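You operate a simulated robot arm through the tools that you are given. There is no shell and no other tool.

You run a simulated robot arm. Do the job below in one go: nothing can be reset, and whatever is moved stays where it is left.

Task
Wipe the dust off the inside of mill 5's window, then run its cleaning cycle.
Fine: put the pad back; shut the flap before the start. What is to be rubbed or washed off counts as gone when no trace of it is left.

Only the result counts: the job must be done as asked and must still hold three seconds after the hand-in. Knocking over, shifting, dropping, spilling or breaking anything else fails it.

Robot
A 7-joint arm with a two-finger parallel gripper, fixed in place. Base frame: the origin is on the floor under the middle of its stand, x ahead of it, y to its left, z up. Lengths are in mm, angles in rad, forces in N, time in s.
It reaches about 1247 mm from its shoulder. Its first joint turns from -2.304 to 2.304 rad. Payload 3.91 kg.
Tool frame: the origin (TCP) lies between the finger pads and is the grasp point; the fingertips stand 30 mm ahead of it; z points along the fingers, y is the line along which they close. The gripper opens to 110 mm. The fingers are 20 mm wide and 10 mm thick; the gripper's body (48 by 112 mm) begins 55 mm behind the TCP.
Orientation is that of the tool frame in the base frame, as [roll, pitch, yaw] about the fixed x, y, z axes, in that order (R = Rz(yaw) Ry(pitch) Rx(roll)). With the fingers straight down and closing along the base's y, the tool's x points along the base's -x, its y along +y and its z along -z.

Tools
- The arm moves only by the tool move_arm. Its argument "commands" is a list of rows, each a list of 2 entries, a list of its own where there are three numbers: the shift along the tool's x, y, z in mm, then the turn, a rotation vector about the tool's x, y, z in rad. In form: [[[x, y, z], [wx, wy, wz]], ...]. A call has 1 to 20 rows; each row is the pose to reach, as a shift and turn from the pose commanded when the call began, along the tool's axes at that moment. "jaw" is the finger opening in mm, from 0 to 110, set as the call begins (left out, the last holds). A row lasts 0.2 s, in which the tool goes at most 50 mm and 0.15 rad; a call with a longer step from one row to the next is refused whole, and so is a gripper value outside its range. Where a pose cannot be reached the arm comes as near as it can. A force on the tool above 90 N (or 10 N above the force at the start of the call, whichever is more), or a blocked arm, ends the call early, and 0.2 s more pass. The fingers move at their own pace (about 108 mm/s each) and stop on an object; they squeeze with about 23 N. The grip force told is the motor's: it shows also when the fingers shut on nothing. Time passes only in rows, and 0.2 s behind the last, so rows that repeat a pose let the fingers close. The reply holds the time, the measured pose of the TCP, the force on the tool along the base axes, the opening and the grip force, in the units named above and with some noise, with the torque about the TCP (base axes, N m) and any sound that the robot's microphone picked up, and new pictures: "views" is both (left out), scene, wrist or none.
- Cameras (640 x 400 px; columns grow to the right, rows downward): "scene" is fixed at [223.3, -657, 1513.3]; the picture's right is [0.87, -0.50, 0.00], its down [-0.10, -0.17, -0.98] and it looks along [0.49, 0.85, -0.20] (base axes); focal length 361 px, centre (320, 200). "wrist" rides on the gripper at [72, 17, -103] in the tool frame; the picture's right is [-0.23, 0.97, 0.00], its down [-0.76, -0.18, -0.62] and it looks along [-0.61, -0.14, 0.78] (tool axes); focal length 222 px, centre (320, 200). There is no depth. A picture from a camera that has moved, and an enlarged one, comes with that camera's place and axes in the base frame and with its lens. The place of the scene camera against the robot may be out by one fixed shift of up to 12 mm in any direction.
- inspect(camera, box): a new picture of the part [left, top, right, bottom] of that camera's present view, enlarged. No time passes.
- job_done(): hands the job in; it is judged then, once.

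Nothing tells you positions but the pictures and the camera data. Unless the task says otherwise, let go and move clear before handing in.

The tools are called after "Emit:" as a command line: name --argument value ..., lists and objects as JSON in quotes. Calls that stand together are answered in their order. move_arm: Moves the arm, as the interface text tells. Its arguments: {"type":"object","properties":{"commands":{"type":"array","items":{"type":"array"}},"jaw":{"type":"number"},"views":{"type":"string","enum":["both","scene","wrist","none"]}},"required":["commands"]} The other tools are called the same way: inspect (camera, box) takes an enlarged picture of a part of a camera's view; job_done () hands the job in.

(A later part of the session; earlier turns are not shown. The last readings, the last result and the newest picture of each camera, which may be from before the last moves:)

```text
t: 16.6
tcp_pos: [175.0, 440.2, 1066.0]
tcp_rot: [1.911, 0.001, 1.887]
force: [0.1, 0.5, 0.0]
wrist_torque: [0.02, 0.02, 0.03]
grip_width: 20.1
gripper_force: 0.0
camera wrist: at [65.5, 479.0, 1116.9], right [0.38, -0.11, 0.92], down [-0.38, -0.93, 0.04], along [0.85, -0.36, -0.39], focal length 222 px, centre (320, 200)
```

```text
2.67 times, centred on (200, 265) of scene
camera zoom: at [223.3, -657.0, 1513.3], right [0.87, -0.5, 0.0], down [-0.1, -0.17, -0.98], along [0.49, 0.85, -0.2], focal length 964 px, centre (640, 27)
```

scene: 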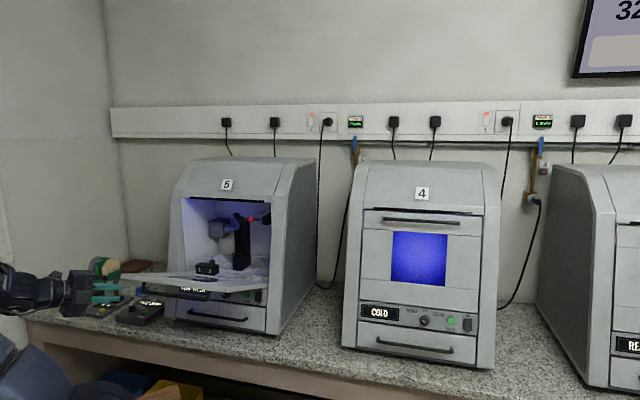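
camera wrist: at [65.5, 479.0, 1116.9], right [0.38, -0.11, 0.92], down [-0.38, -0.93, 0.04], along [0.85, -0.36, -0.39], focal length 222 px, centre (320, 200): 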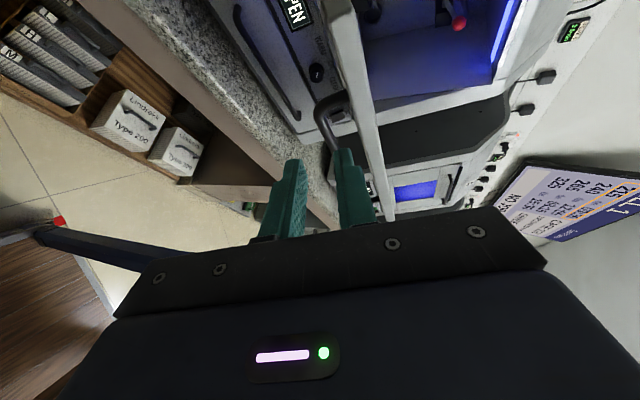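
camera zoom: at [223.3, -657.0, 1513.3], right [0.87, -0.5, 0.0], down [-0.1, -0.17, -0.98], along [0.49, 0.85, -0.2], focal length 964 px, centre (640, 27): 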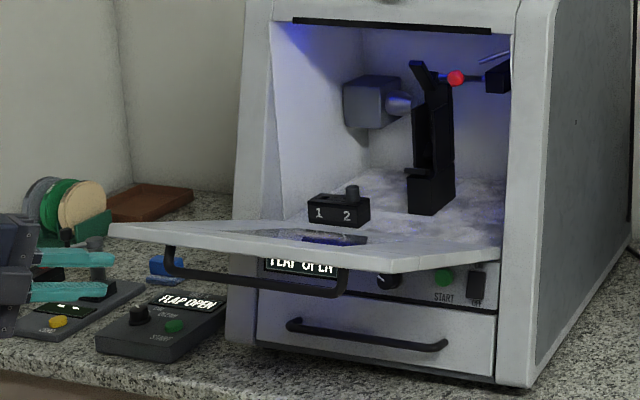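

The fingers are clear of the bar, and the flap stays open just about level. I'll rise and point the tool down to look at the inside of the window and at the pad.

Emit:
move_arm --commands '[[[0, 20, -2], [0.088, 0.064, -0.09]], [[3, 42, -5], [0.176, 0.128, -0.181]], [[6, 62, -9], [0.264, 0.192, -0.271]], [[9, 83, -13], [0.352, 0.2555, -0.361]], [[12, 104, -17], [0.44, 0.319, -0.452]], [[15, 125, -21], [0.528, 0.383, -0.542]], [[18, 146, -25], [0.616, 0.447, -0.632]], [[21, 167, -29], [0.7045, 0.511, -0.723]], [[24, 188, -33], [0.7925, 0.575, -0.813]], [[28, 205, -37], [0.8806, 0.639, -0.9035]], [[32, 220, -40], [0.9686, 0.703, -0.994]], [[35, 233, -42.5], [1.0567, 0.7665, -1.0842]], [[35, 233, -42.5], [1.0567, 0.7665, -1.0842]]]' --jaw 60

Emit:
inspect --camera "wrist" --box '[320, 0, 640, 200]'

Emit:
inspect --camera "wrist" --box '[220, 100, 460, 250]'

```text
t: 19.4
tcp_pos: [199.9, 485.5, 1299.3]
tcp_rot: [-3.14, 0.0, -3.138]
force: [0.7, 0.1, 0.1]
wrist_torque: [-0.01, 0.01, 0.0]
grip_width: 60.2
gripper_force: 0.1
camera wrist: at [127.5, 501.7, 1402.7], right [0.22, 0.97, 0.0], down [0.76, -0.17, 0.62], along [0.61, -0.14, -0.78], focal length 222 px, centre (320, 200)
```

scene: 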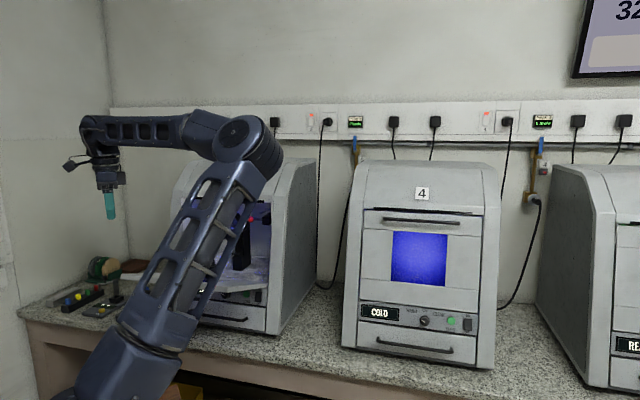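
wrist: 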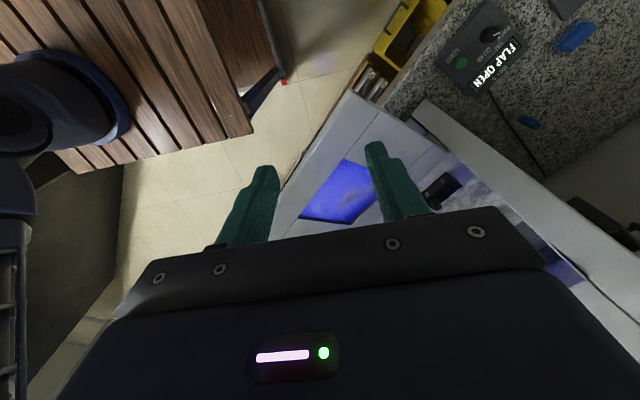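

```text
2.00 times, centred on (480, 100) of wrist
camera zoom: at [127.5, 501.7, 1402.7], right [0.22, 0.97, 0.0], down [0.76, -0.17, 0.62], along [0.61, -0.14, -0.78], focal length 444 px, centre (0, 400)
```

zoom: 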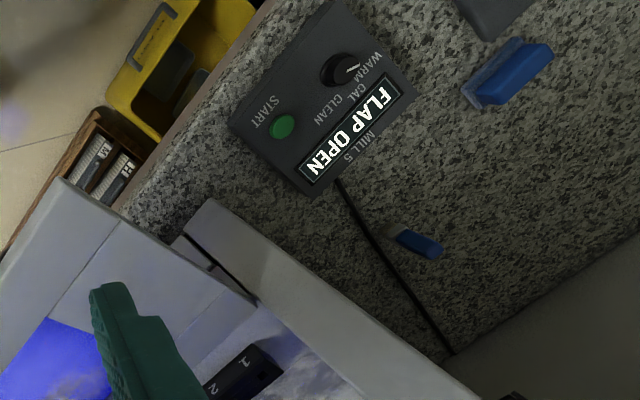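

```text
2.67 times, centred on (340, 175) of wrist
camera zoom: at [127.5, 501.7, 1402.7], right [0.22, 0.97, 0.0], down [0.76, -0.17, 0.62], along [0.61, -0.14, -0.78], focal length 592 px, centre (267, 267)
```

zoom: 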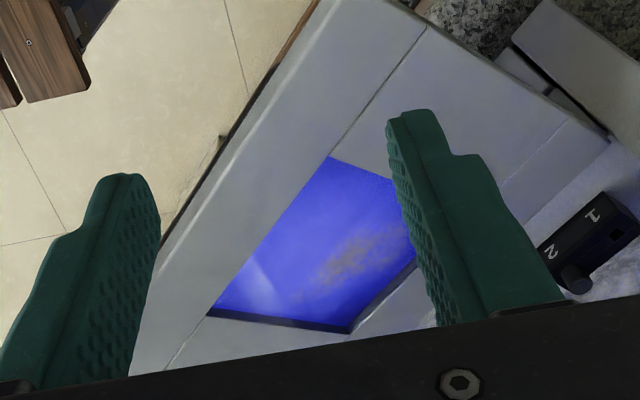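

On the window's inside I can see tan dust streaks. The flap still slopes about 20° from level, so I'll check whether it opens further by gently pressing its outer edge down with closed fingers.

Emit:
move_arm --commands '[[[-21, -12, 23], [0, 0, 0]], [[-42, -25, 46], [0, 0, 0]], [[-63, -37, 69], [0, 0, 0]], [[-84, -49, 93], [0, 0, 0]], [[-106, -62, 116], [0, 0, 0]], [[-127, -74, 139], [0, 0, 0]], [[-127, -74, 139], [0, 0, 0]]]' --jaw 0

Emit:
inspect --camera "wrist" --box '[200, 60, 520, 260]'

Emit:
inspect --camera "scene" --box '[140, 190, 300, 300]'

```text
t: 21.0
tcp_pos: [329.9, 411.9, 1159.2]
tcp_rot: [3.139, 0.0, -3.139]
force: [0.4, 0.1, -0.1]
wrist_torque: [0.03, -0.03, -0.04]
grip_width: 0.0
gripper_force: 23.1
camera wrist: at [256.1, 427.9, 1264.0], right [0.22, 0.97, 0.0], down [0.76, -0.18, 0.62], along [0.61, -0.14, -0.78], focal length 222 px, centre (320, 200)
```

scene: 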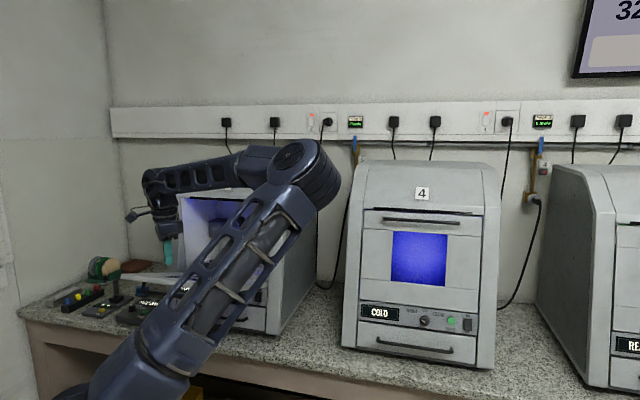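
wrist: 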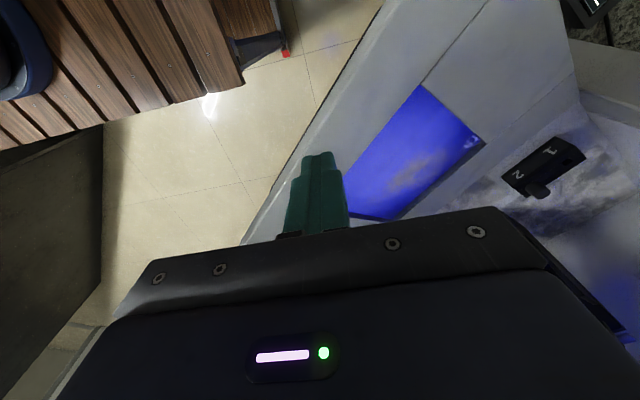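

```text
2.00 times, centred on (360, 160) of wrist
camera zoom: at [256.1, 427.9, 1264.0], right [0.22, 0.97, 0.0], down [0.76, -0.18, 0.62], along [0.61, -0.14, -0.78], focal length 444 px, centre (240, 280)
```

zoom: 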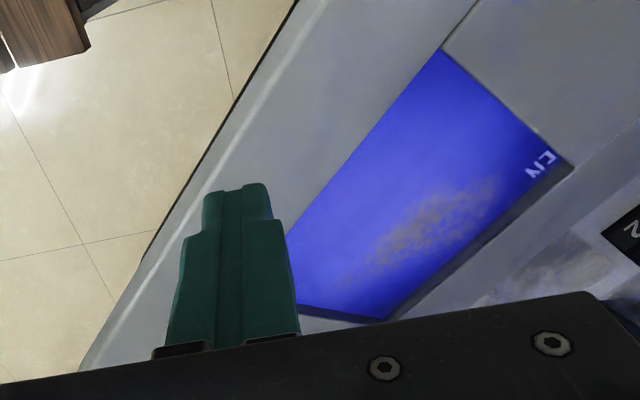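

```text
3.64 times, centred on (220, 245) of scene
camera zoom: at [223.3, -657.0, 1513.3], right [0.87, -0.5, 0.0], down [-0.1, -0.17, -0.98], along [0.49, 0.85, -0.2], focal length 1314 px, centre (684, 36)
```

zoom: 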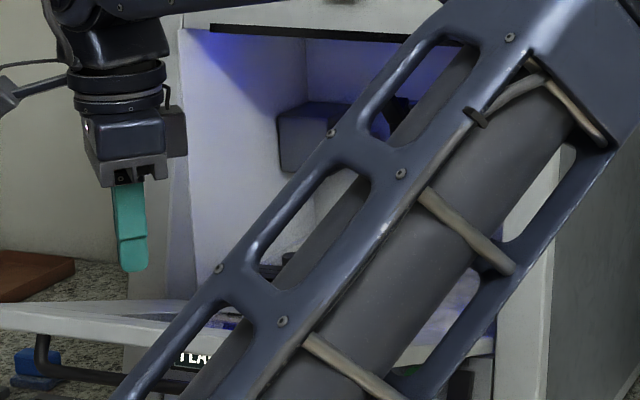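

The window slopes about 23°, with its inner edge near (d 720, z 1003) and outer edge near (d 570, z 1068). I'll lower the closed fingertips onto the outer rim and press lightly.

Emit:
move_arm --commands '[[[0, 0, 15], [0, 0, 0]], [[0, 0, 30], [0, 0, 0]], [[0, 0, 37], [0, 0, 0]], [[0, 0, 41], [0, 0, 0]], [[0, 0, 44], [0, 0, 0]]]' --jaw 0 --views "wrist"

```text
t: 22.2
tcp_pos: [326.8, 411.7, 1117.5]
tcp_rot: [3.141, 0.0, -3.139]
force: [-0.3, 0.6, -0.6]
wrist_torque: [-0.02, 0.0, 0.01]
grip_width: 0.0
gripper_force: 22.6
camera wrist: at [254.6, 428.2, 1219.9], right [0.23, 0.97, 0.0], down [0.76, -0.18, 0.62], along [0.61, -0.14, -0.78], focal length 222 px, centre (320, 200)
```

wrist: 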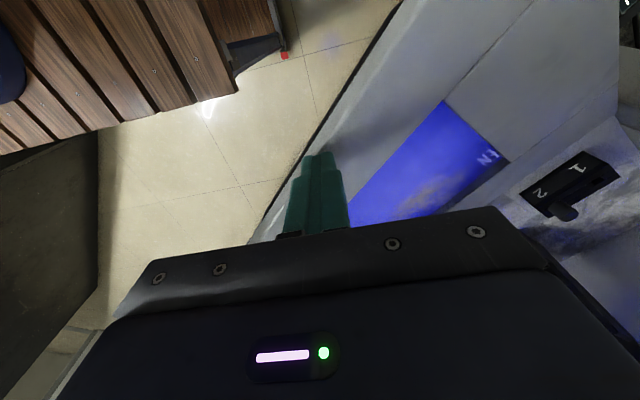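

No contact yet at tip height ≈1087. I'll continue down in small steps.

Emit:
move_arm --commands '[[[0, 0, 4], [0, 0, 0]], [[0, 0, 8], [0, 0, 0]], [[0, 0, 12], [0, 0, 0]], [[0, 0, 15], [0, 0, 0]]]' --jaw 0 --views "wrist"

```text
t: 23.2
tcp_pos: [328.3, 412.4, 1101.8]
tcp_rot: [3.141, 0.0, -3.141]
force: [0.2, 0.4, 0.1]
wrist_torque: [0.02, 0.01, 0.03]
grip_width: 0.0
gripper_force: 23.1
camera wrist: at [255.0, 427.8, 1205.6], right [0.23, 0.97, 0.0], down [0.76, -0.18, 0.62], along [0.61, -0.14, -0.78], focal length 222 px, centre (320, 200)
```

wrist: 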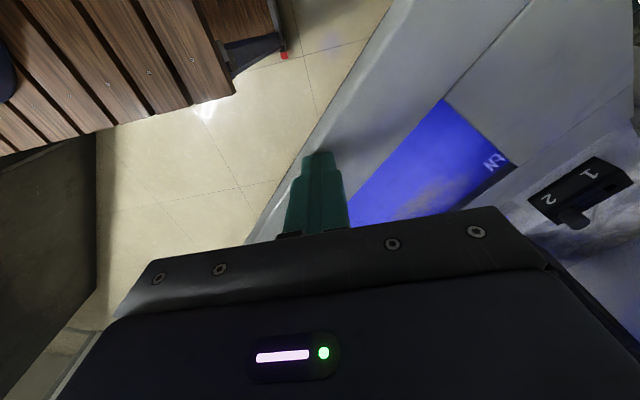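

Still no contact, so the flap is lower than estimated there. Continuing down slowly.

Emit:
move_arm --commands '[[[0, 0, 4], [0, 0, 0]], [[0, 0, 8], [0, 0, 0]], [[0, 0, 12], [0, 0, 0]], [[0, 0, 15], [0, 0, 0]]]' --jaw 0 --views "wrist"

Emit:
inspect --camera "wrist" --box '[240, 80, 440, 240]'

```text
t: 24.2
tcp_pos: [329.2, 411.1, 1085.4]
tcp_rot: [-3.141, 0.0, -3.14]
force: [1.2, 0.8, 1.5]
wrist_torque: [0.02, -0.02, -0.01]
grip_width: 0.1
gripper_force: 23.2
camera wrist: at [255.4, 428.4, 1190.2], right [0.23, 0.97, 0.0], down [0.76, -0.18, 0.62], along [0.61, -0.14, -0.78], focal length 222 px, centre (320, 200)
```

wrist: 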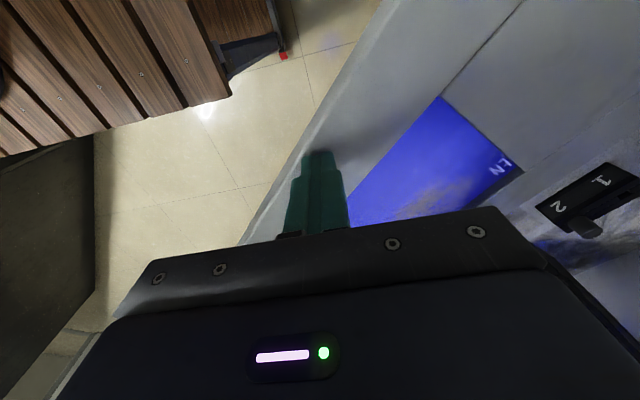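

```text
2.50 times, centred on (340, 160) of wrist
camera zoom: at [255.4, 428.4, 1190.2], right [0.23, 0.97, 0.0], down [0.76, -0.18, 0.62], along [0.61, -0.14, -0.78], focal length 555 px, centre (270, 300)
```

zoom: 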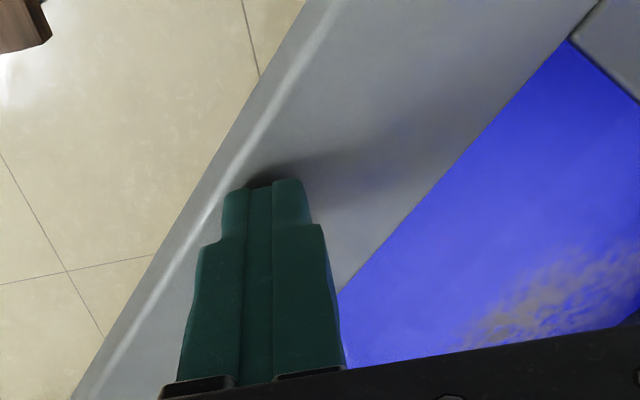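

The fingertip seems to be just touching (1.5 N) at z≈1055. I'll press a further 8 mm to see whether the flap gives.

Emit:
move_arm --commands '[[[0, 0, 2], [0, 0, 0]], [[0, 0, 4], [0, 0, 0]], [[0, 0, 6], [0, 0, 0]], [[0, 0, 8], [0, 0, 0]]]' --jaw 0 --views "wrist"

Emit:
inspect --camera "wrist" --box '[240, 80, 440, 240]'

```text
t: 25.2
tcp_pos: [328.5, 411.6, 1080.1]
tcp_rot: [-3.141, 0.0, -3.14]
force: [-0.6, -0.2, -0.1]
wrist_torque: [-0.01, 0.02, -0.03]
grip_width: 0.0
gripper_force: 23.0
camera wrist: at [255.2, 428.6, 1182.9], right [0.22, 0.97, 0.0], down [0.76, -0.18, 0.62], along [0.61, -0.14, -0.78], focal length 222 px, centre (320, 200)
```

wrist: 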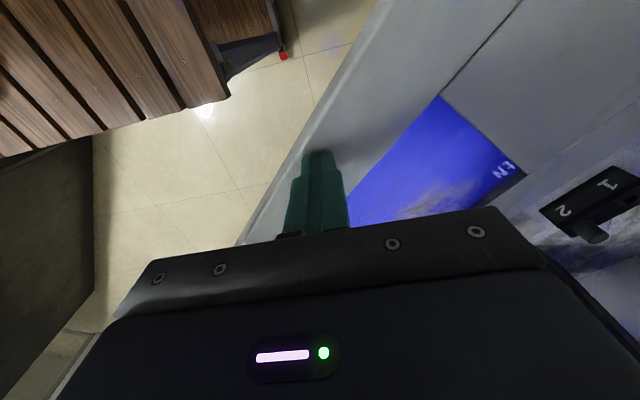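

```text
2.50 times, centred on (340, 160) of wrist
camera zoom: at [255.2, 428.6, 1182.9], right [0.22, 0.97, 0.0], down [0.76, -0.18, 0.62], along [0.61, -0.14, -0.78], focal length 555 px, centre (270, 300)
```

zoom: 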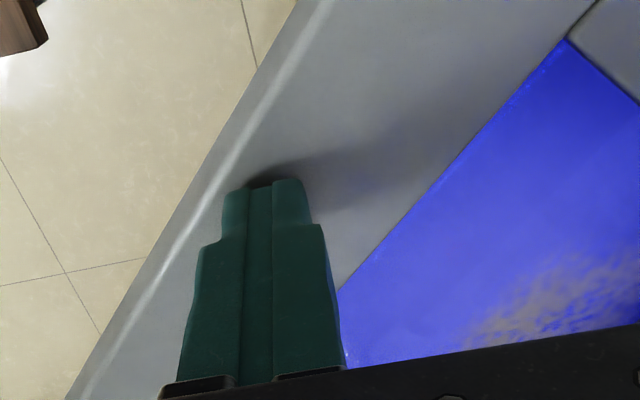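

The picture shows the flap following the fingertip with hardly any force, so it swings freely but holds its position. I'll keep pressing it down until it meets a stop.

Emit:
move_arm --commands '[[[0, 0, 6], [0, 0, 0]], [[0, 0, 12], [0, 0, 0]], [[0, 0, 18], [0, 0, 0]], [[0, 0, 24], [0, 0, 0]], [[0, 0, 30], [0, 0, 0]], [[0, 0, 30], [0, 0, 0]]]' --jaw 0

Emit:
inspect --camera "wrist" --box '[240, 80, 440, 240]'

```text
t: 26.6
tcp_pos: [326.9, 413.0, 1048.4]
tcp_rot: [3.14, 0.0, -3.141]
force: [-0.2, -0.6, -0.2]
wrist_torque: [-0.02, -0.03, 0.03]
grip_width: 0.1
gripper_force: 22.8
camera wrist: at [254.8, 428.9, 1152.2], right [0.23, 0.97, 0.0], down [0.76, -0.18, 0.62], along [0.61, -0.14, -0.78], focal length 222 px, centre (320, 200)
```

scene: 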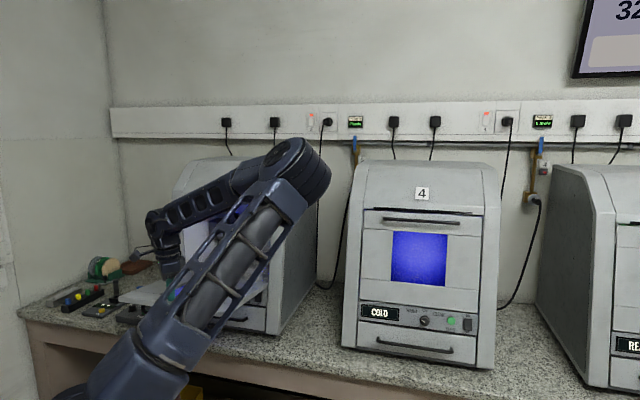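
wrist: 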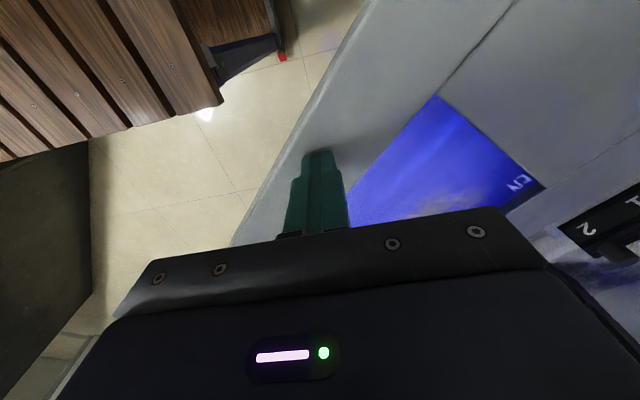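

```text
2.50 times, centred on (340, 160) of wrist
camera zoom: at [254.8, 428.9, 1152.2], right [0.23, 0.97, 0.0], down [0.76, -0.18, 0.62], along [0.61, -0.14, -0.78], focal length 555 px, centre (270, 300)
```

zoom: 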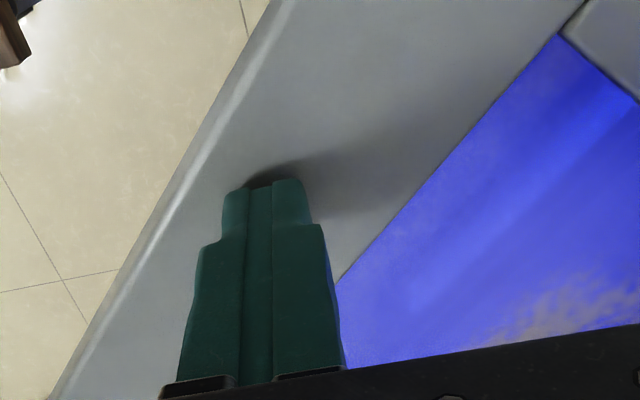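

The flap is now about 8° above level. I'll keep pressing in finer steps.

Emit:
move_arm --commands '[[[0, 0, 4], [0, 0, 0]], [[0, 0, 8], [0, 0, 0]], [[0, 0, 11], [0, 0, 0]], [[0, 0, 14], [0, 0, 0]], [[0, 0, 17], [0, 0, 0]], [[0, 0, 20], [0, 0, 0]]]' --jaw 0 --views "wrist"

Emit:
inspect --camera "wrist" --box '[240, 80, 440, 240]'

```text
t: 28.0
tcp_pos: [328.4, 411.6, 1029.0]
tcp_rot: [3.141, 0.001, -3.141]
force: [-1.0, -0.5, 1.3]
wrist_torque: [0.0, 0.01, 0.01]
grip_width: 0.0
gripper_force: 22.9
camera wrist: at [254.9, 427.9, 1132.5], right [0.23, 0.97, 0.0], down [0.76, -0.18, 0.62], along [0.61, -0.14, -0.78], focal length 222 px, centre (320, 200)
```

wrist: 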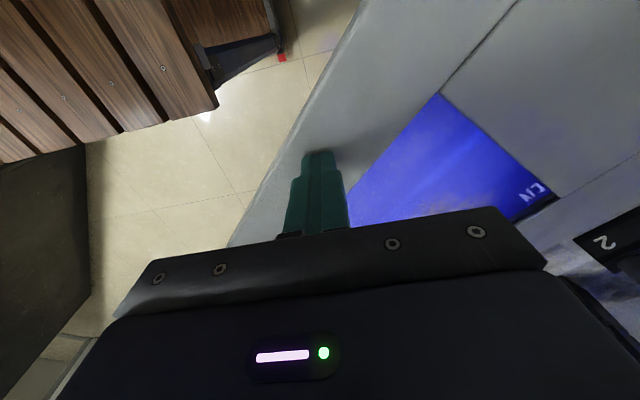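

```text
2.50 times, centred on (340, 160) of wrist
camera zoom: at [254.9, 427.9, 1132.5], right [0.23, 0.97, 0.0], down [0.76, -0.18, 0.62], along [0.61, -0.14, -0.78], focal length 555 px, centre (270, 300)
```

zoom: 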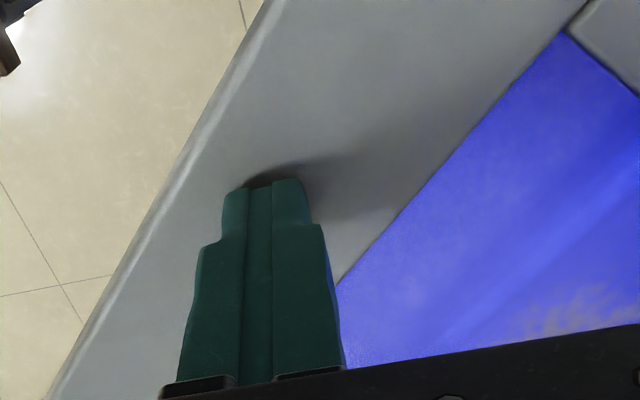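

The flap is about 4° from level with no stop so far. A little further will bring it flat.

Emit:
move_arm --commands '[[[0, 0, 4], [0, 0, 0]], [[0, 0, 8], [0, 0, 0]], [[0, 0, 11], [0, 0, 0]], [[0, 0, 14], [0, 0, 0]], [[0, 0, 17], [0, 0, 0]]]' --jaw 0 --views "wrist"

Emit:
inspect --camera "wrist" --box '[240, 80, 440, 240]'

```text
t: 29.3
tcp_pos: [328.4, 412.5, 1015.1]
tcp_rot: [3.137, 0.005, -3.14]
force: [-0.4, -16.0, 27.0]
wrist_torque: [-0.62, 0.28, 0.11]
grip_width: 0.1
gripper_force: 22.7
stopped in row 5: the force on the tool passed its limit at 94 N (the readings are from after the stop); the commanded pose is now the measured one
camera wrist: at [255.4, 428.7, 1117.9], right [0.23, 0.97, 0.0], down [0.76, -0.18, 0.63], along [0.61, -0.14, -0.78], focal length 222 px, centre (320, 200)
```

wrist: 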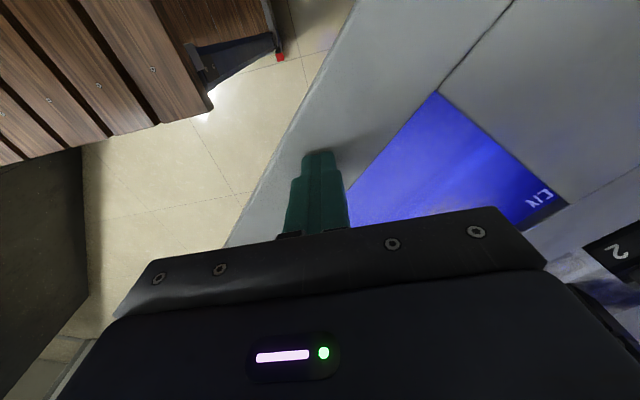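

```text
2.50 times, centred on (340, 160) of wrist
camera zoom: at [255.4, 428.7, 1117.9], right [0.23, 0.97, 0.0], down [0.76, -0.18, 0.63], along [0.61, -0.14, -0.78], focal length 555 px, centre (270, 300)
```

zoom: 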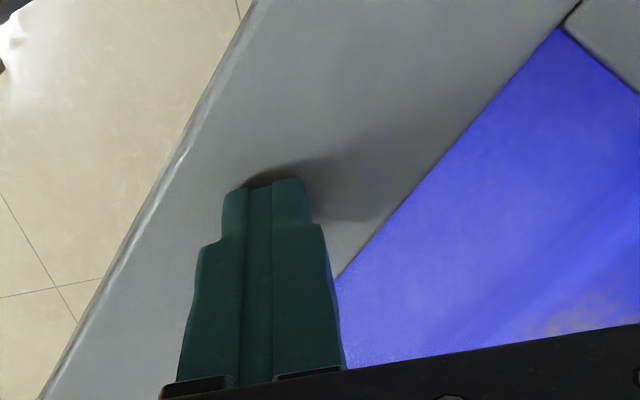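

The flap has reached its stop, practically level (surface z≈985). I'll lift off and look at the window from above.

Emit:
move_arm --commands '[[[0, 0, -10], [0, 0, 0]], [[10, 0, -50], [0, 0, 0]], [[30, 10, -90], [0, 0, 0]], [[55, 25, -125], [0, 0, 0]], [[80, 40, -160], [0, 0, 0]], [[105, 55, -195], [0, 0, 0]], [[130, 70, -230], [0, 0, 0]], [[130, 70, -230], [0, 0, 0]]]' --jaw 60

Emit:
inspect --camera "wrist" --box '[220, 90, 480, 250]'

Emit:
inspect --camera "scene" --box '[120, 190, 300, 330]'

```text
t: 31.1
tcp_pos: [198.3, 479.7, 1239.5]
tcp_rot: [3.138, 0.003, -3.14]
force: [-0.1, 0.1, 0.2]
wrist_torque: [0.0, 0.01, 0.02]
grip_width: 60.0
gripper_force: 0.1
camera wrist: at [124.4, 496.2, 1343.4], right [0.23, 0.97, 0.0], down [0.76, -0.18, 0.63], along [0.61, -0.14, -0.78], focal length 222 px, centre (320, 200)
```

scene: 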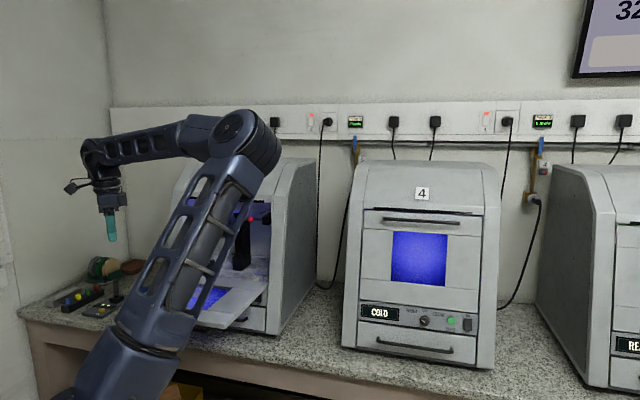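
wrist: 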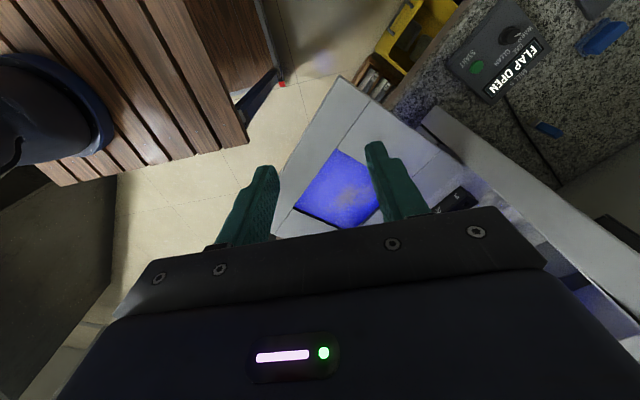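

```text
2.46 times, centred on (350, 170) of wrist
camera zoom: at [124.4, 496.2, 1343.4], right [0.23, 0.97, 0.0], down [0.76, -0.18, 0.63], along [0.61, -0.14, -0.78], focal length 547 px, centre (246, 274)
```

zoom: 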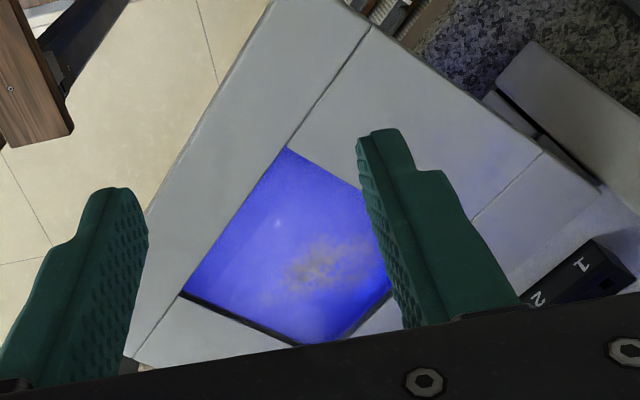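

```text
2.86 times, centred on (210, 260) of scene
camera zoom: at [223.3, -657.0, 1513.3], right [0.87, -0.5, 0.0], down [-0.1, -0.17, -0.98], along [0.49, 0.85, -0.2], focal length 1032 px, centre (634, 29)
```

zoom: 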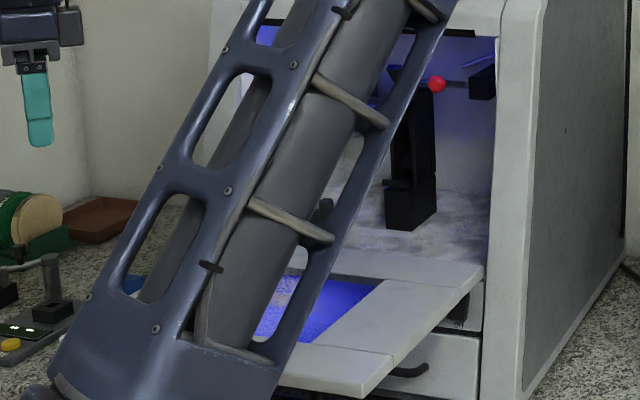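

The window glass sits slightly recessed in the flap, with a tan dust patch on it. Next I'll travel left, high above the bench, towards the pad.

Emit:
move_arm --commands '[[[-2, 35, 0], [0, 0, 0]], [[-4, 70, 5], [0, 0, 0]], [[-6, 105, 10], [0, 0, 0]], [[-8, 140, 15], [0, 0, 0]], [[-10, 175, 20], [0, 0, 0]], [[-12, 210, 25], [0, 0, 0]], [[-14, 245, 30], [0, 0, 0]], [[-17, 280, 40], [0, 0, 0]], [[-17, 280, 40], [0, 0, 0]]]' --jaw 80

```text
t: 33.1
tcp_pos: [213.7, 760.5, 1202.7]
tcp_rot: [3.139, 0.004, -3.139]
force: [-0.2, 0.3, -0.2]
wrist_torque: [0.0, 0.02, 0.05]
grip_width: 80.3
gripper_force: 0.2
camera wrist: at [140.3, 776.1, 1307.3], right [0.23, 0.97, 0.0], down [0.76, -0.18, 0.63], along [0.61, -0.14, -0.78], focal length 222 px, centre (320, 200)
```

scene: 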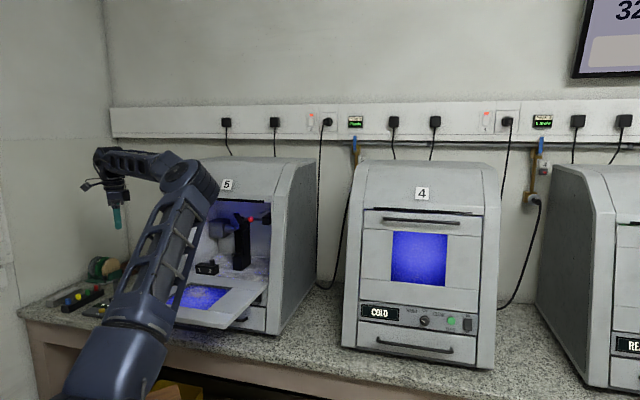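
wrist: 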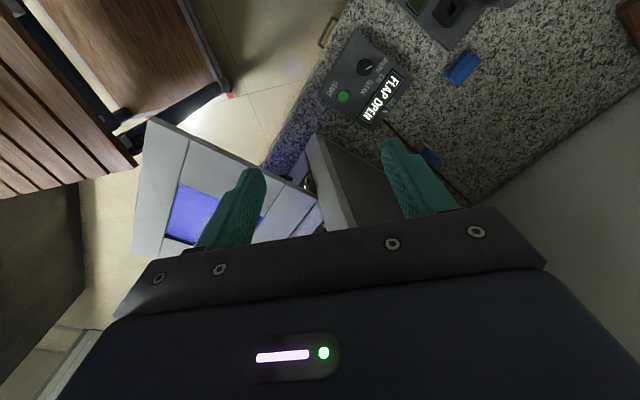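

The pad is in view with the arm well clear. I'll zoom on the pad to get its place and orientation.

Emit:
inspect --camera "wrist" --box '[400, 20, 520, 110]'

Emit:
inspect --camera "scene" --box '[60, 180, 220, 330]'

```text
4.44 times, centred on (460, 65) of wrist
camera zoom: at [140.3, 776.1, 1307.3], right [0.23, 0.97, 0.0], down [0.76, -0.18, 0.63], along [0.61, -0.14, -0.78], focal length 987 px, centre (-302, 800)
```

zoom: 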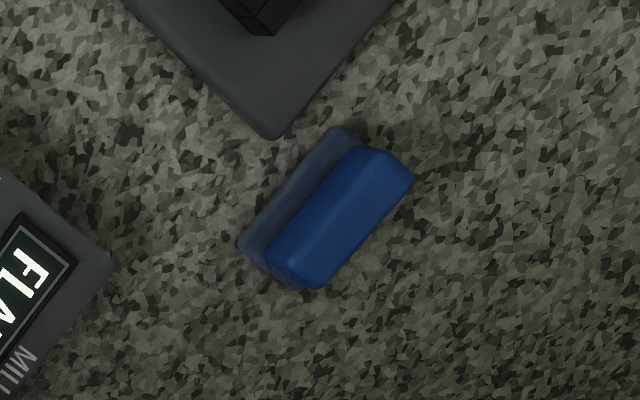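

```text
2.67 times, centred on (140, 255) of scene
camera zoom: at [223.3, -657.0, 1513.3], right [0.87, -0.5, 0.0], down [-0.1, -0.17, -0.98], along [0.49, 0.85, -0.2], focal length 964 px, centre (800, 53)
```

zoom: 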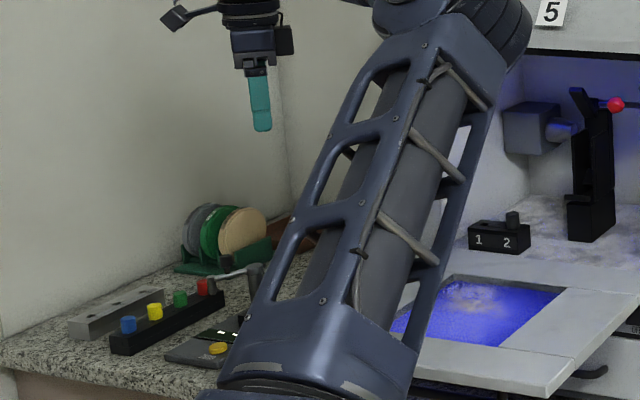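

The pad's long side runs along the bench direction (≈134°), centred near (268, 1025). I'll turn the gripper to close across its short side and come in above it.

Emit:
move_arm --commands '[[[-6, 29, 20], [0, 0, 0.0908]], [[-12, 59, 42], [0, 0, 0.1816]], [[-18, 88, 65], [0, 0, 0.2723]], [[-24, 118, 88], [0, 0, 0.3631]], [[-30, 147, 111], [0, 0, 0.4539]], [[-36, 176, 134], [0, 0, 0.5447]], [[-42, 206, 157], [0, 0, 0.6355]], [[-48, 235, 180], [0, 0, 0.7262]], [[-54, 264.5, 203], [0, 0, 0.817]], [[-54, 264.5, 203], [0, 0, 0.817]]]' --jaw 70

Emit:
inspect --camera "wrist" --box '[200, 20, 440, 220]'

```text
t: 35.3
tcp_pos: [257.1, 945.9, 1000.1]
tcp_rot: [3.136, 0.001, 2.324]
force: [0.1, -0.3, 0.1]
wrist_torque: [0.04, -0.01, 0.03]
grip_width: 70.1
gripper_force: 0.1
out of reach, approached as far as the arm can: row 6, 7, 8, 9, 10
camera wrist: at [218.6, 1009.4, 1103.5], right [0.87, 0.5, 0.0], down [0.39, -0.68, 0.62], along [0.32, -0.54, -0.78], focal length 222 px, centre (320, 200)
```

scene: 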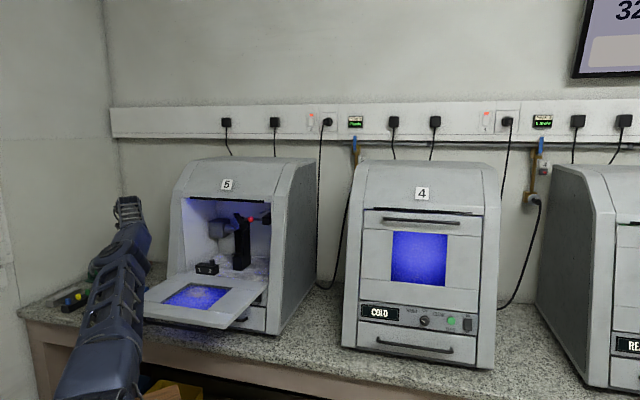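
wrist: 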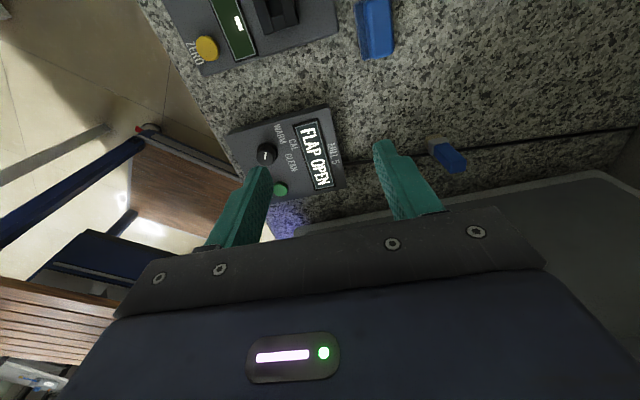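

```text
2.00 times, centred on (320, 120) of wrist
camera zoom: at [218.6, 1009.4, 1103.5], right [0.87, 0.5, 0.0], down [0.39, -0.68, 0.62], along [0.32, -0.54, -0.78], focal length 444 px, centre (320, 360)
```

zoom: 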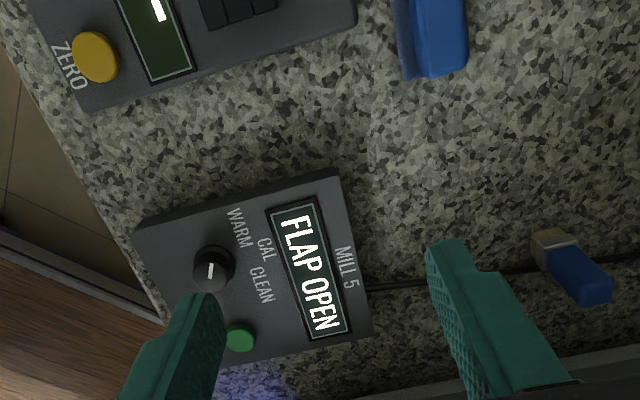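

The straight-down reach ends about 80 mm short of the pad. I'll grip it by its short ends instead, with the tool leaning about 25° outward, which extends the reach and will also suit the wiping. Reorienting now.

Emit:
move_arm --commands '[[[4, 0, 2], [-0.0311, -0.0311, -0.1403]], [[8, -1, 5], [-0.0622, -0.0622, -0.2807]], [[12, -1, 8], [-0.0932, -0.0932, -0.421]], [[16, -2, 11], [-0.1243, -0.1243, -0.5613]], [[20, -2, 14], [-0.1554, -0.1554, -0.7017]], [[24, -3, 17], [-0.1865, -0.1865, -0.842]], [[28, -3, 20], [-0.2176, -0.2176, -0.9824]], [[32, -4, 23], [-0.2487, -0.2487, -1.1227]], [[36, -4, 26], [-0.2797, -0.2797, -1.263]], [[40, -5, 28], [-0.3108, -0.3108, -1.4034]], [[44.4, -5, 30], [-0.3419, -0.3419, -1.5437]], [[44.4, -5, 30], [-0.3419, -0.3419, -1.5437]]]' --jaw 80

Emit:
inspect --camera "wrist" --box '[200, 60, 440, 220]'

```text
t: 37.9
tcp_pos: [223.4, 977.7, 967.5]
tcp_rot: [-3.142, 0.442, -2.383]
force: [0.2, 0.3, 0.5]
wrist_torque: [0.0, -0.01, 0.01]
grip_width: 79.9
gripper_force: 0.1
camera wrist: at [131.9, 913.9, 1030.4], right [-0.52, 0.85, 0.1], down [0.43, 0.16, 0.89], along [0.74, 0.5, -0.45], focal length 222 px, centre (320, 200)
```

scene: 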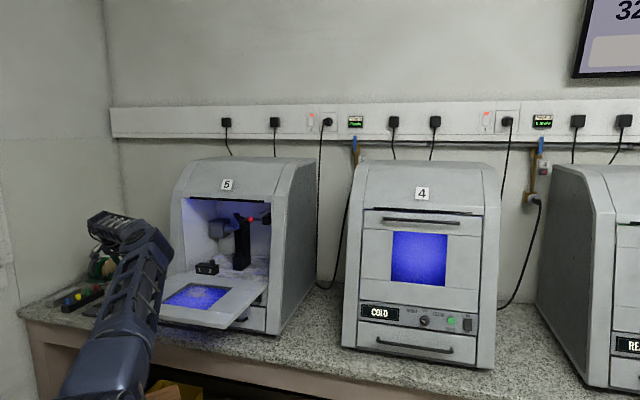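
wrist: 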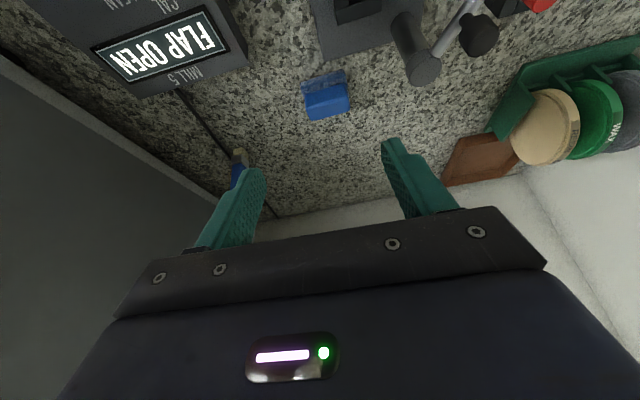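

```text
2.50 times, centred on (320, 140) of wrist
camera zoom: at [131.9, 913.9, 1030.4], right [-0.52, 0.85, 0.1], down [0.43, 0.16, 0.89], along [0.74, 0.5, -0.45], focal length 555 px, centre (320, 350)
```

zoom: 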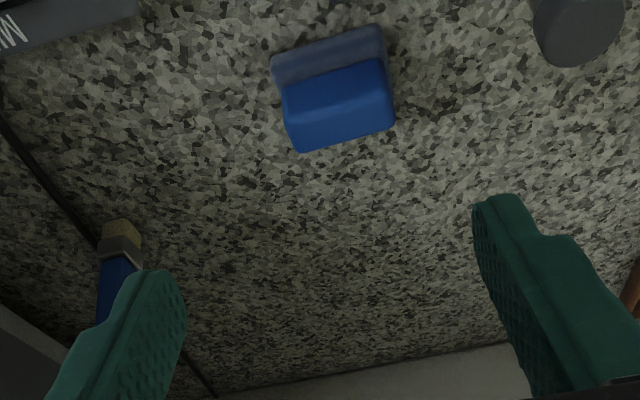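

I now place the pad's centre near (270, 1035) with its block top at z≈825, and the nearest obstacle, the balance's post, about 80 mm further left. I'll move to 57 mm short of the grasp and look again.

Emit:
move_arm --commands '[[[1, 4, 30], [0, 0, 0]], [[2, 7, 60], [0, 0, 0]], [[3, 8.9, 90], [0, 0, 0]], [[3, 8.9, 90], [0, 0, 0]]]' --jaw 80 --views "wrist"

Emit:
inspect --camera "wrist" --box '[220, 60, 420, 220]'

```text
t: 38.9
tcp_pos: [242.5, 1009.5, 886.2]
tcp_rot: [-3.141, 0.442, -2.387]
force: [-0.2, -0.1, 0.8]
wrist_torque: [0.0, -0.05, 0.0]
grip_width: 80.1
gripper_force: 0.1
camera wrist: at [151.4, 945.5, 948.4], right [-0.52, 0.85, 0.1], down [0.43, 0.16, 0.89], along [0.74, 0.5, -0.45], focal length 222 px, centre (320, 200)
```

wrist: 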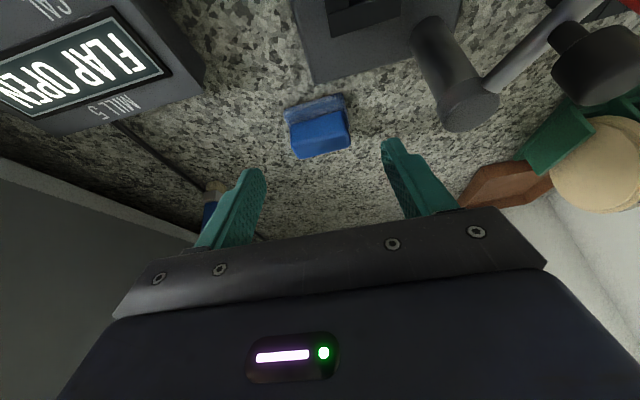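

```text
2.50 times, centred on (320, 140) of wrist
camera zoom: at [151.4, 945.5, 948.4], right [-0.52, 0.85, 0.1], down [0.43, 0.16, 0.89], along [0.74, 0.5, -0.45], focal length 555 px, centre (320, 350)
```

zoom: 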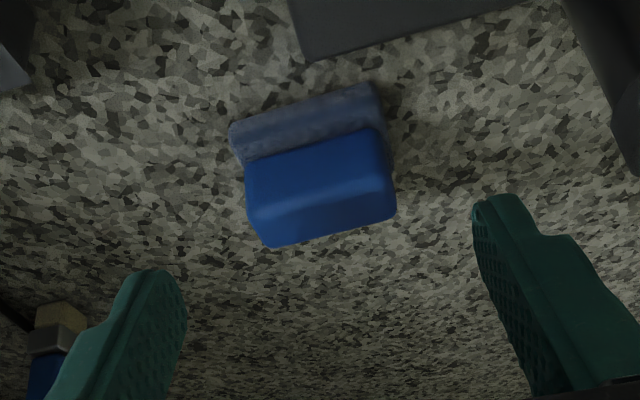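

The pad is centred between the fingers. Its felt base looks about 13 mm thick, so I'll grip the block just above that. Advancing 54 mm, then closing.

Emit:
move_arm --commands '[[[0, 0, 20], [0, 0, 0]], [[0, 0, 40], [0, 0, 0]], [[0, 0, 54.5], [0, 0, 0]], [[0, 0, 54.5], [0, 0, 0]]]' --jaw 80 --views "wrist"

Emit:
inspect --camera "wrist" --box '[220, 80, 420, 240]'

```text
t: 39.9
tcp_pos: [259.8, 1021.7, 841.8]
tcp_rot: [3.136, 0.446, -2.389]
force: [0.1, 0.5, -0.9]
wrist_torque: [-0.02, 0.01, 0.02]
grip_width: 79.9
gripper_force: 0.0
camera wrist: at [168.2, 958.3, 905.9], right [-0.52, 0.85, 0.1], down [0.43, 0.15, 0.89], along [0.74, 0.51, -0.44], focal length 222 px, centre (320, 200)
```

wrist: 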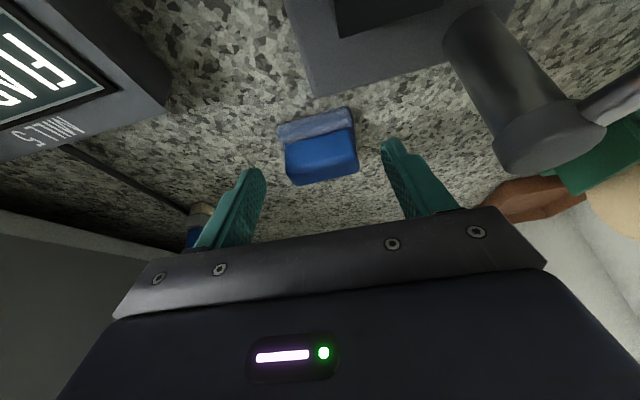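

```text
2.50 times, centred on (320, 160) of wrist
camera zoom: at [168.2, 958.3, 905.9], right [-0.52, 0.85, 0.1], down [0.43, 0.15, 0.89], along [0.74, 0.51, -0.44], focal length 555 px, centre (320, 300)
```

zoom: 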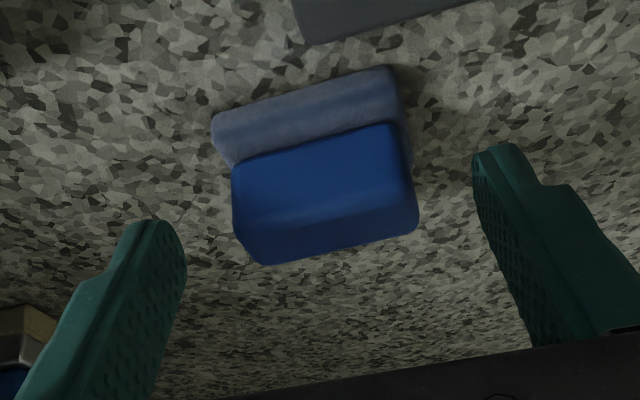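

The fingertips only overlap the top of the block by about 8 mm, so I'll go 8 mm deeper and then close.

Emit:
move_arm --commands '[[[-1, 0, 4], [0, 0, 0]], [[-2, 0, 8], [0, 0, 0]], [[-2, 0, 8], [0, 0, 0]]]' --jaw 80 --views "wrist"

Emit:
inspect --camera "wrist" --box '[220, 80, 420, 240]'

```text
t: 40.7
tcp_pos: [259.1, 1021.3, 843.6]
tcp_rot: [3.135, 0.449, -2.388]
force: [0.7, 0.4, -0.3]
wrist_torque: [0.01, -0.01, -0.04]
grip_width: 79.9
gripper_force: 0.0
out of reach, approached as far as the arm can: row 1, 2, 3
camera wrist: at [167.5, 958.2, 905.5], right [-0.52, 0.85, 0.1], down [0.43, 0.15, 0.89], along [0.74, 0.51, -0.44], focal length 222 px, centre (320, 200)
```

wrist: 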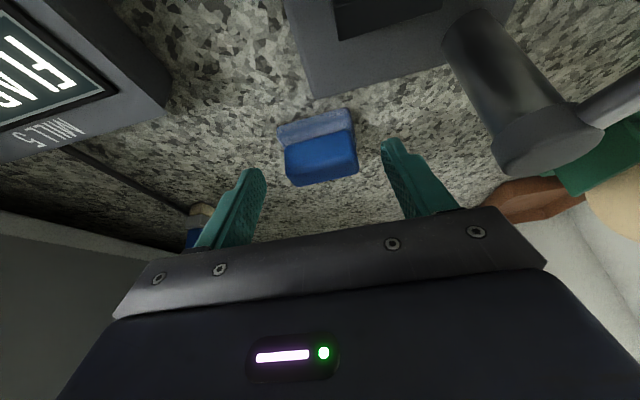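

```text
2.50 times, centred on (320, 160) of wrist
camera zoom: at [167.5, 958.2, 905.5], right [-0.52, 0.85, 0.1], down [0.43, 0.15, 0.89], along [0.74, 0.51, -0.44], focal length 555 px, centre (320, 300)
```

zoom: 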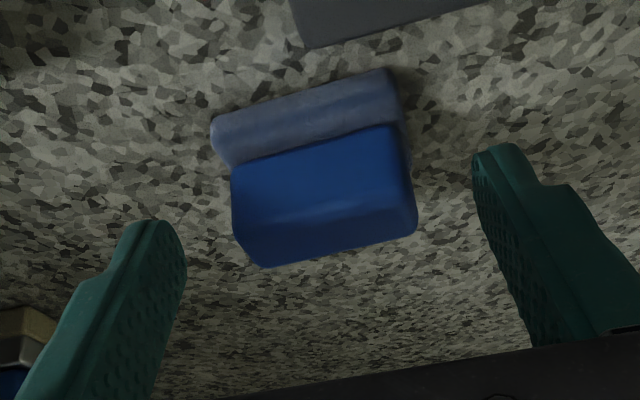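

The arm is at its reach limit at this tilt. Leaning the tool to about 40° should bring the fingertips deep enough, so I'll do that around the same point.

Emit:
move_arm --commands '[[[2, 1, 2], [0, -0.09, 0]], [[4, 2, 5], [0, -0.18, 0]], [[6.2, 3, 8.8], [0, -0.25, 0]], [[6.2, 3, 8.8], [0, -0.25, 0]]]' --jaw 80 --views "wrist"

Emit:
inspect --camera "wrist" --box '[220, 80, 420, 240]'

```text
t: 41.7
tcp_pos: [256.9, 1024.4, 823.3]
tcp_rot: [-3.141, 0.69, -2.386]
force: [-0.5, -0.1, 0.4]
wrist_torque: [0.02, 0.01, 0.0]
grip_width: 80.2
gripper_force: 0.0
camera wrist: at [156.3, 951.7, 857.2], right [-0.54, 0.83, 0.14], down [0.26, 0.0, 0.97], along [0.8, 0.56, -0.22], focal length 222 px, centre (320, 200)
```

wrist: 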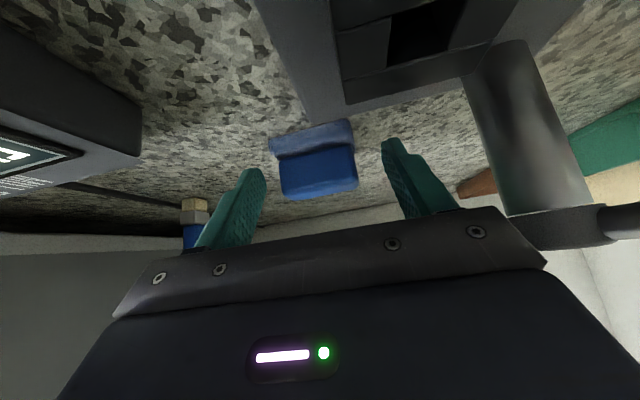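

```text
2.50 times, centred on (320, 160) of wrist
camera zoom: at [156.3, 951.7, 857.2], right [-0.54, 0.83, 0.14], down [0.26, 0.0, 0.97], along [0.8, 0.56, -0.22], focal length 555 px, centre (320, 300)
```

zoom: 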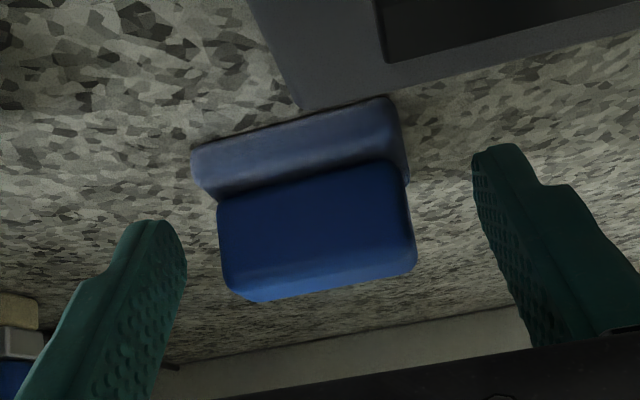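

Now the tips are a touch low, level with the felt base (base top ≈797, block top ≈818). I'll raise 5 mm and close on the block's ends.

Emit:
move_arm --commands '[[[-3.2, 0, -3.9], [0, 0, 0]], [[-3.2, 0, -3.9], [0, 0, 0]]]' --jaw 80 --views "none"

Emit:
move_arm --commands '[[[0, 0, 0], [0, 0, 0]], [[0, 0, 0], [0, 0, 0]], [[0, 0, 0], [0, 0, 0]]]' --jaw 30 --views "wrist"

Emit:
inspect --camera "wrist" --box '[220, 80, 420, 240]'

```text
t: 42.3
tcp_pos: [256.1, 1022.7, 829.2]
tcp_rot: [3.141, 0.692, -2.386]
force: [0.0, 0.0, -0.1]
wrist_torque: [0.01, -0.01, 0.01]
grip_width: 80.0
gripper_force: 0.1
```

```text
t: 43.1
tcp_pos: [256.6, 1022.4, 829.1]
tcp_rot: [3.142, 0.691, -2.383]
force: [1.1, 0.3, -0.3]
wrist_torque: [0.0, -0.02, 0.02]
grip_width: 51.4
gripper_force: 22.5
camera wrist: at [155.6, 951.0, 862.5], right [-0.54, 0.83, 0.14], down [0.26, 0.0, 0.97], along [0.8, 0.56, -0.22], focal length 222 px, centre (320, 200)
```

wrist: 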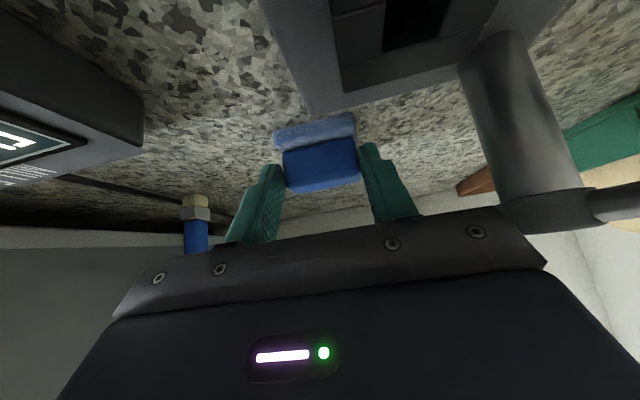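

```text
2.50 times, centred on (320, 160) of wrist
camera zoom: at [155.6, 951.0, 862.5], right [-0.54, 0.83, 0.14], down [0.26, 0.0, 0.97], along [0.8, 0.56, -0.22], focal length 555 px, centre (320, 300)
```

zoom: 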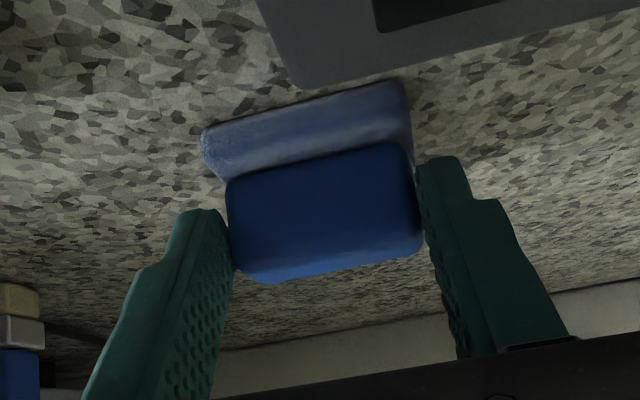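

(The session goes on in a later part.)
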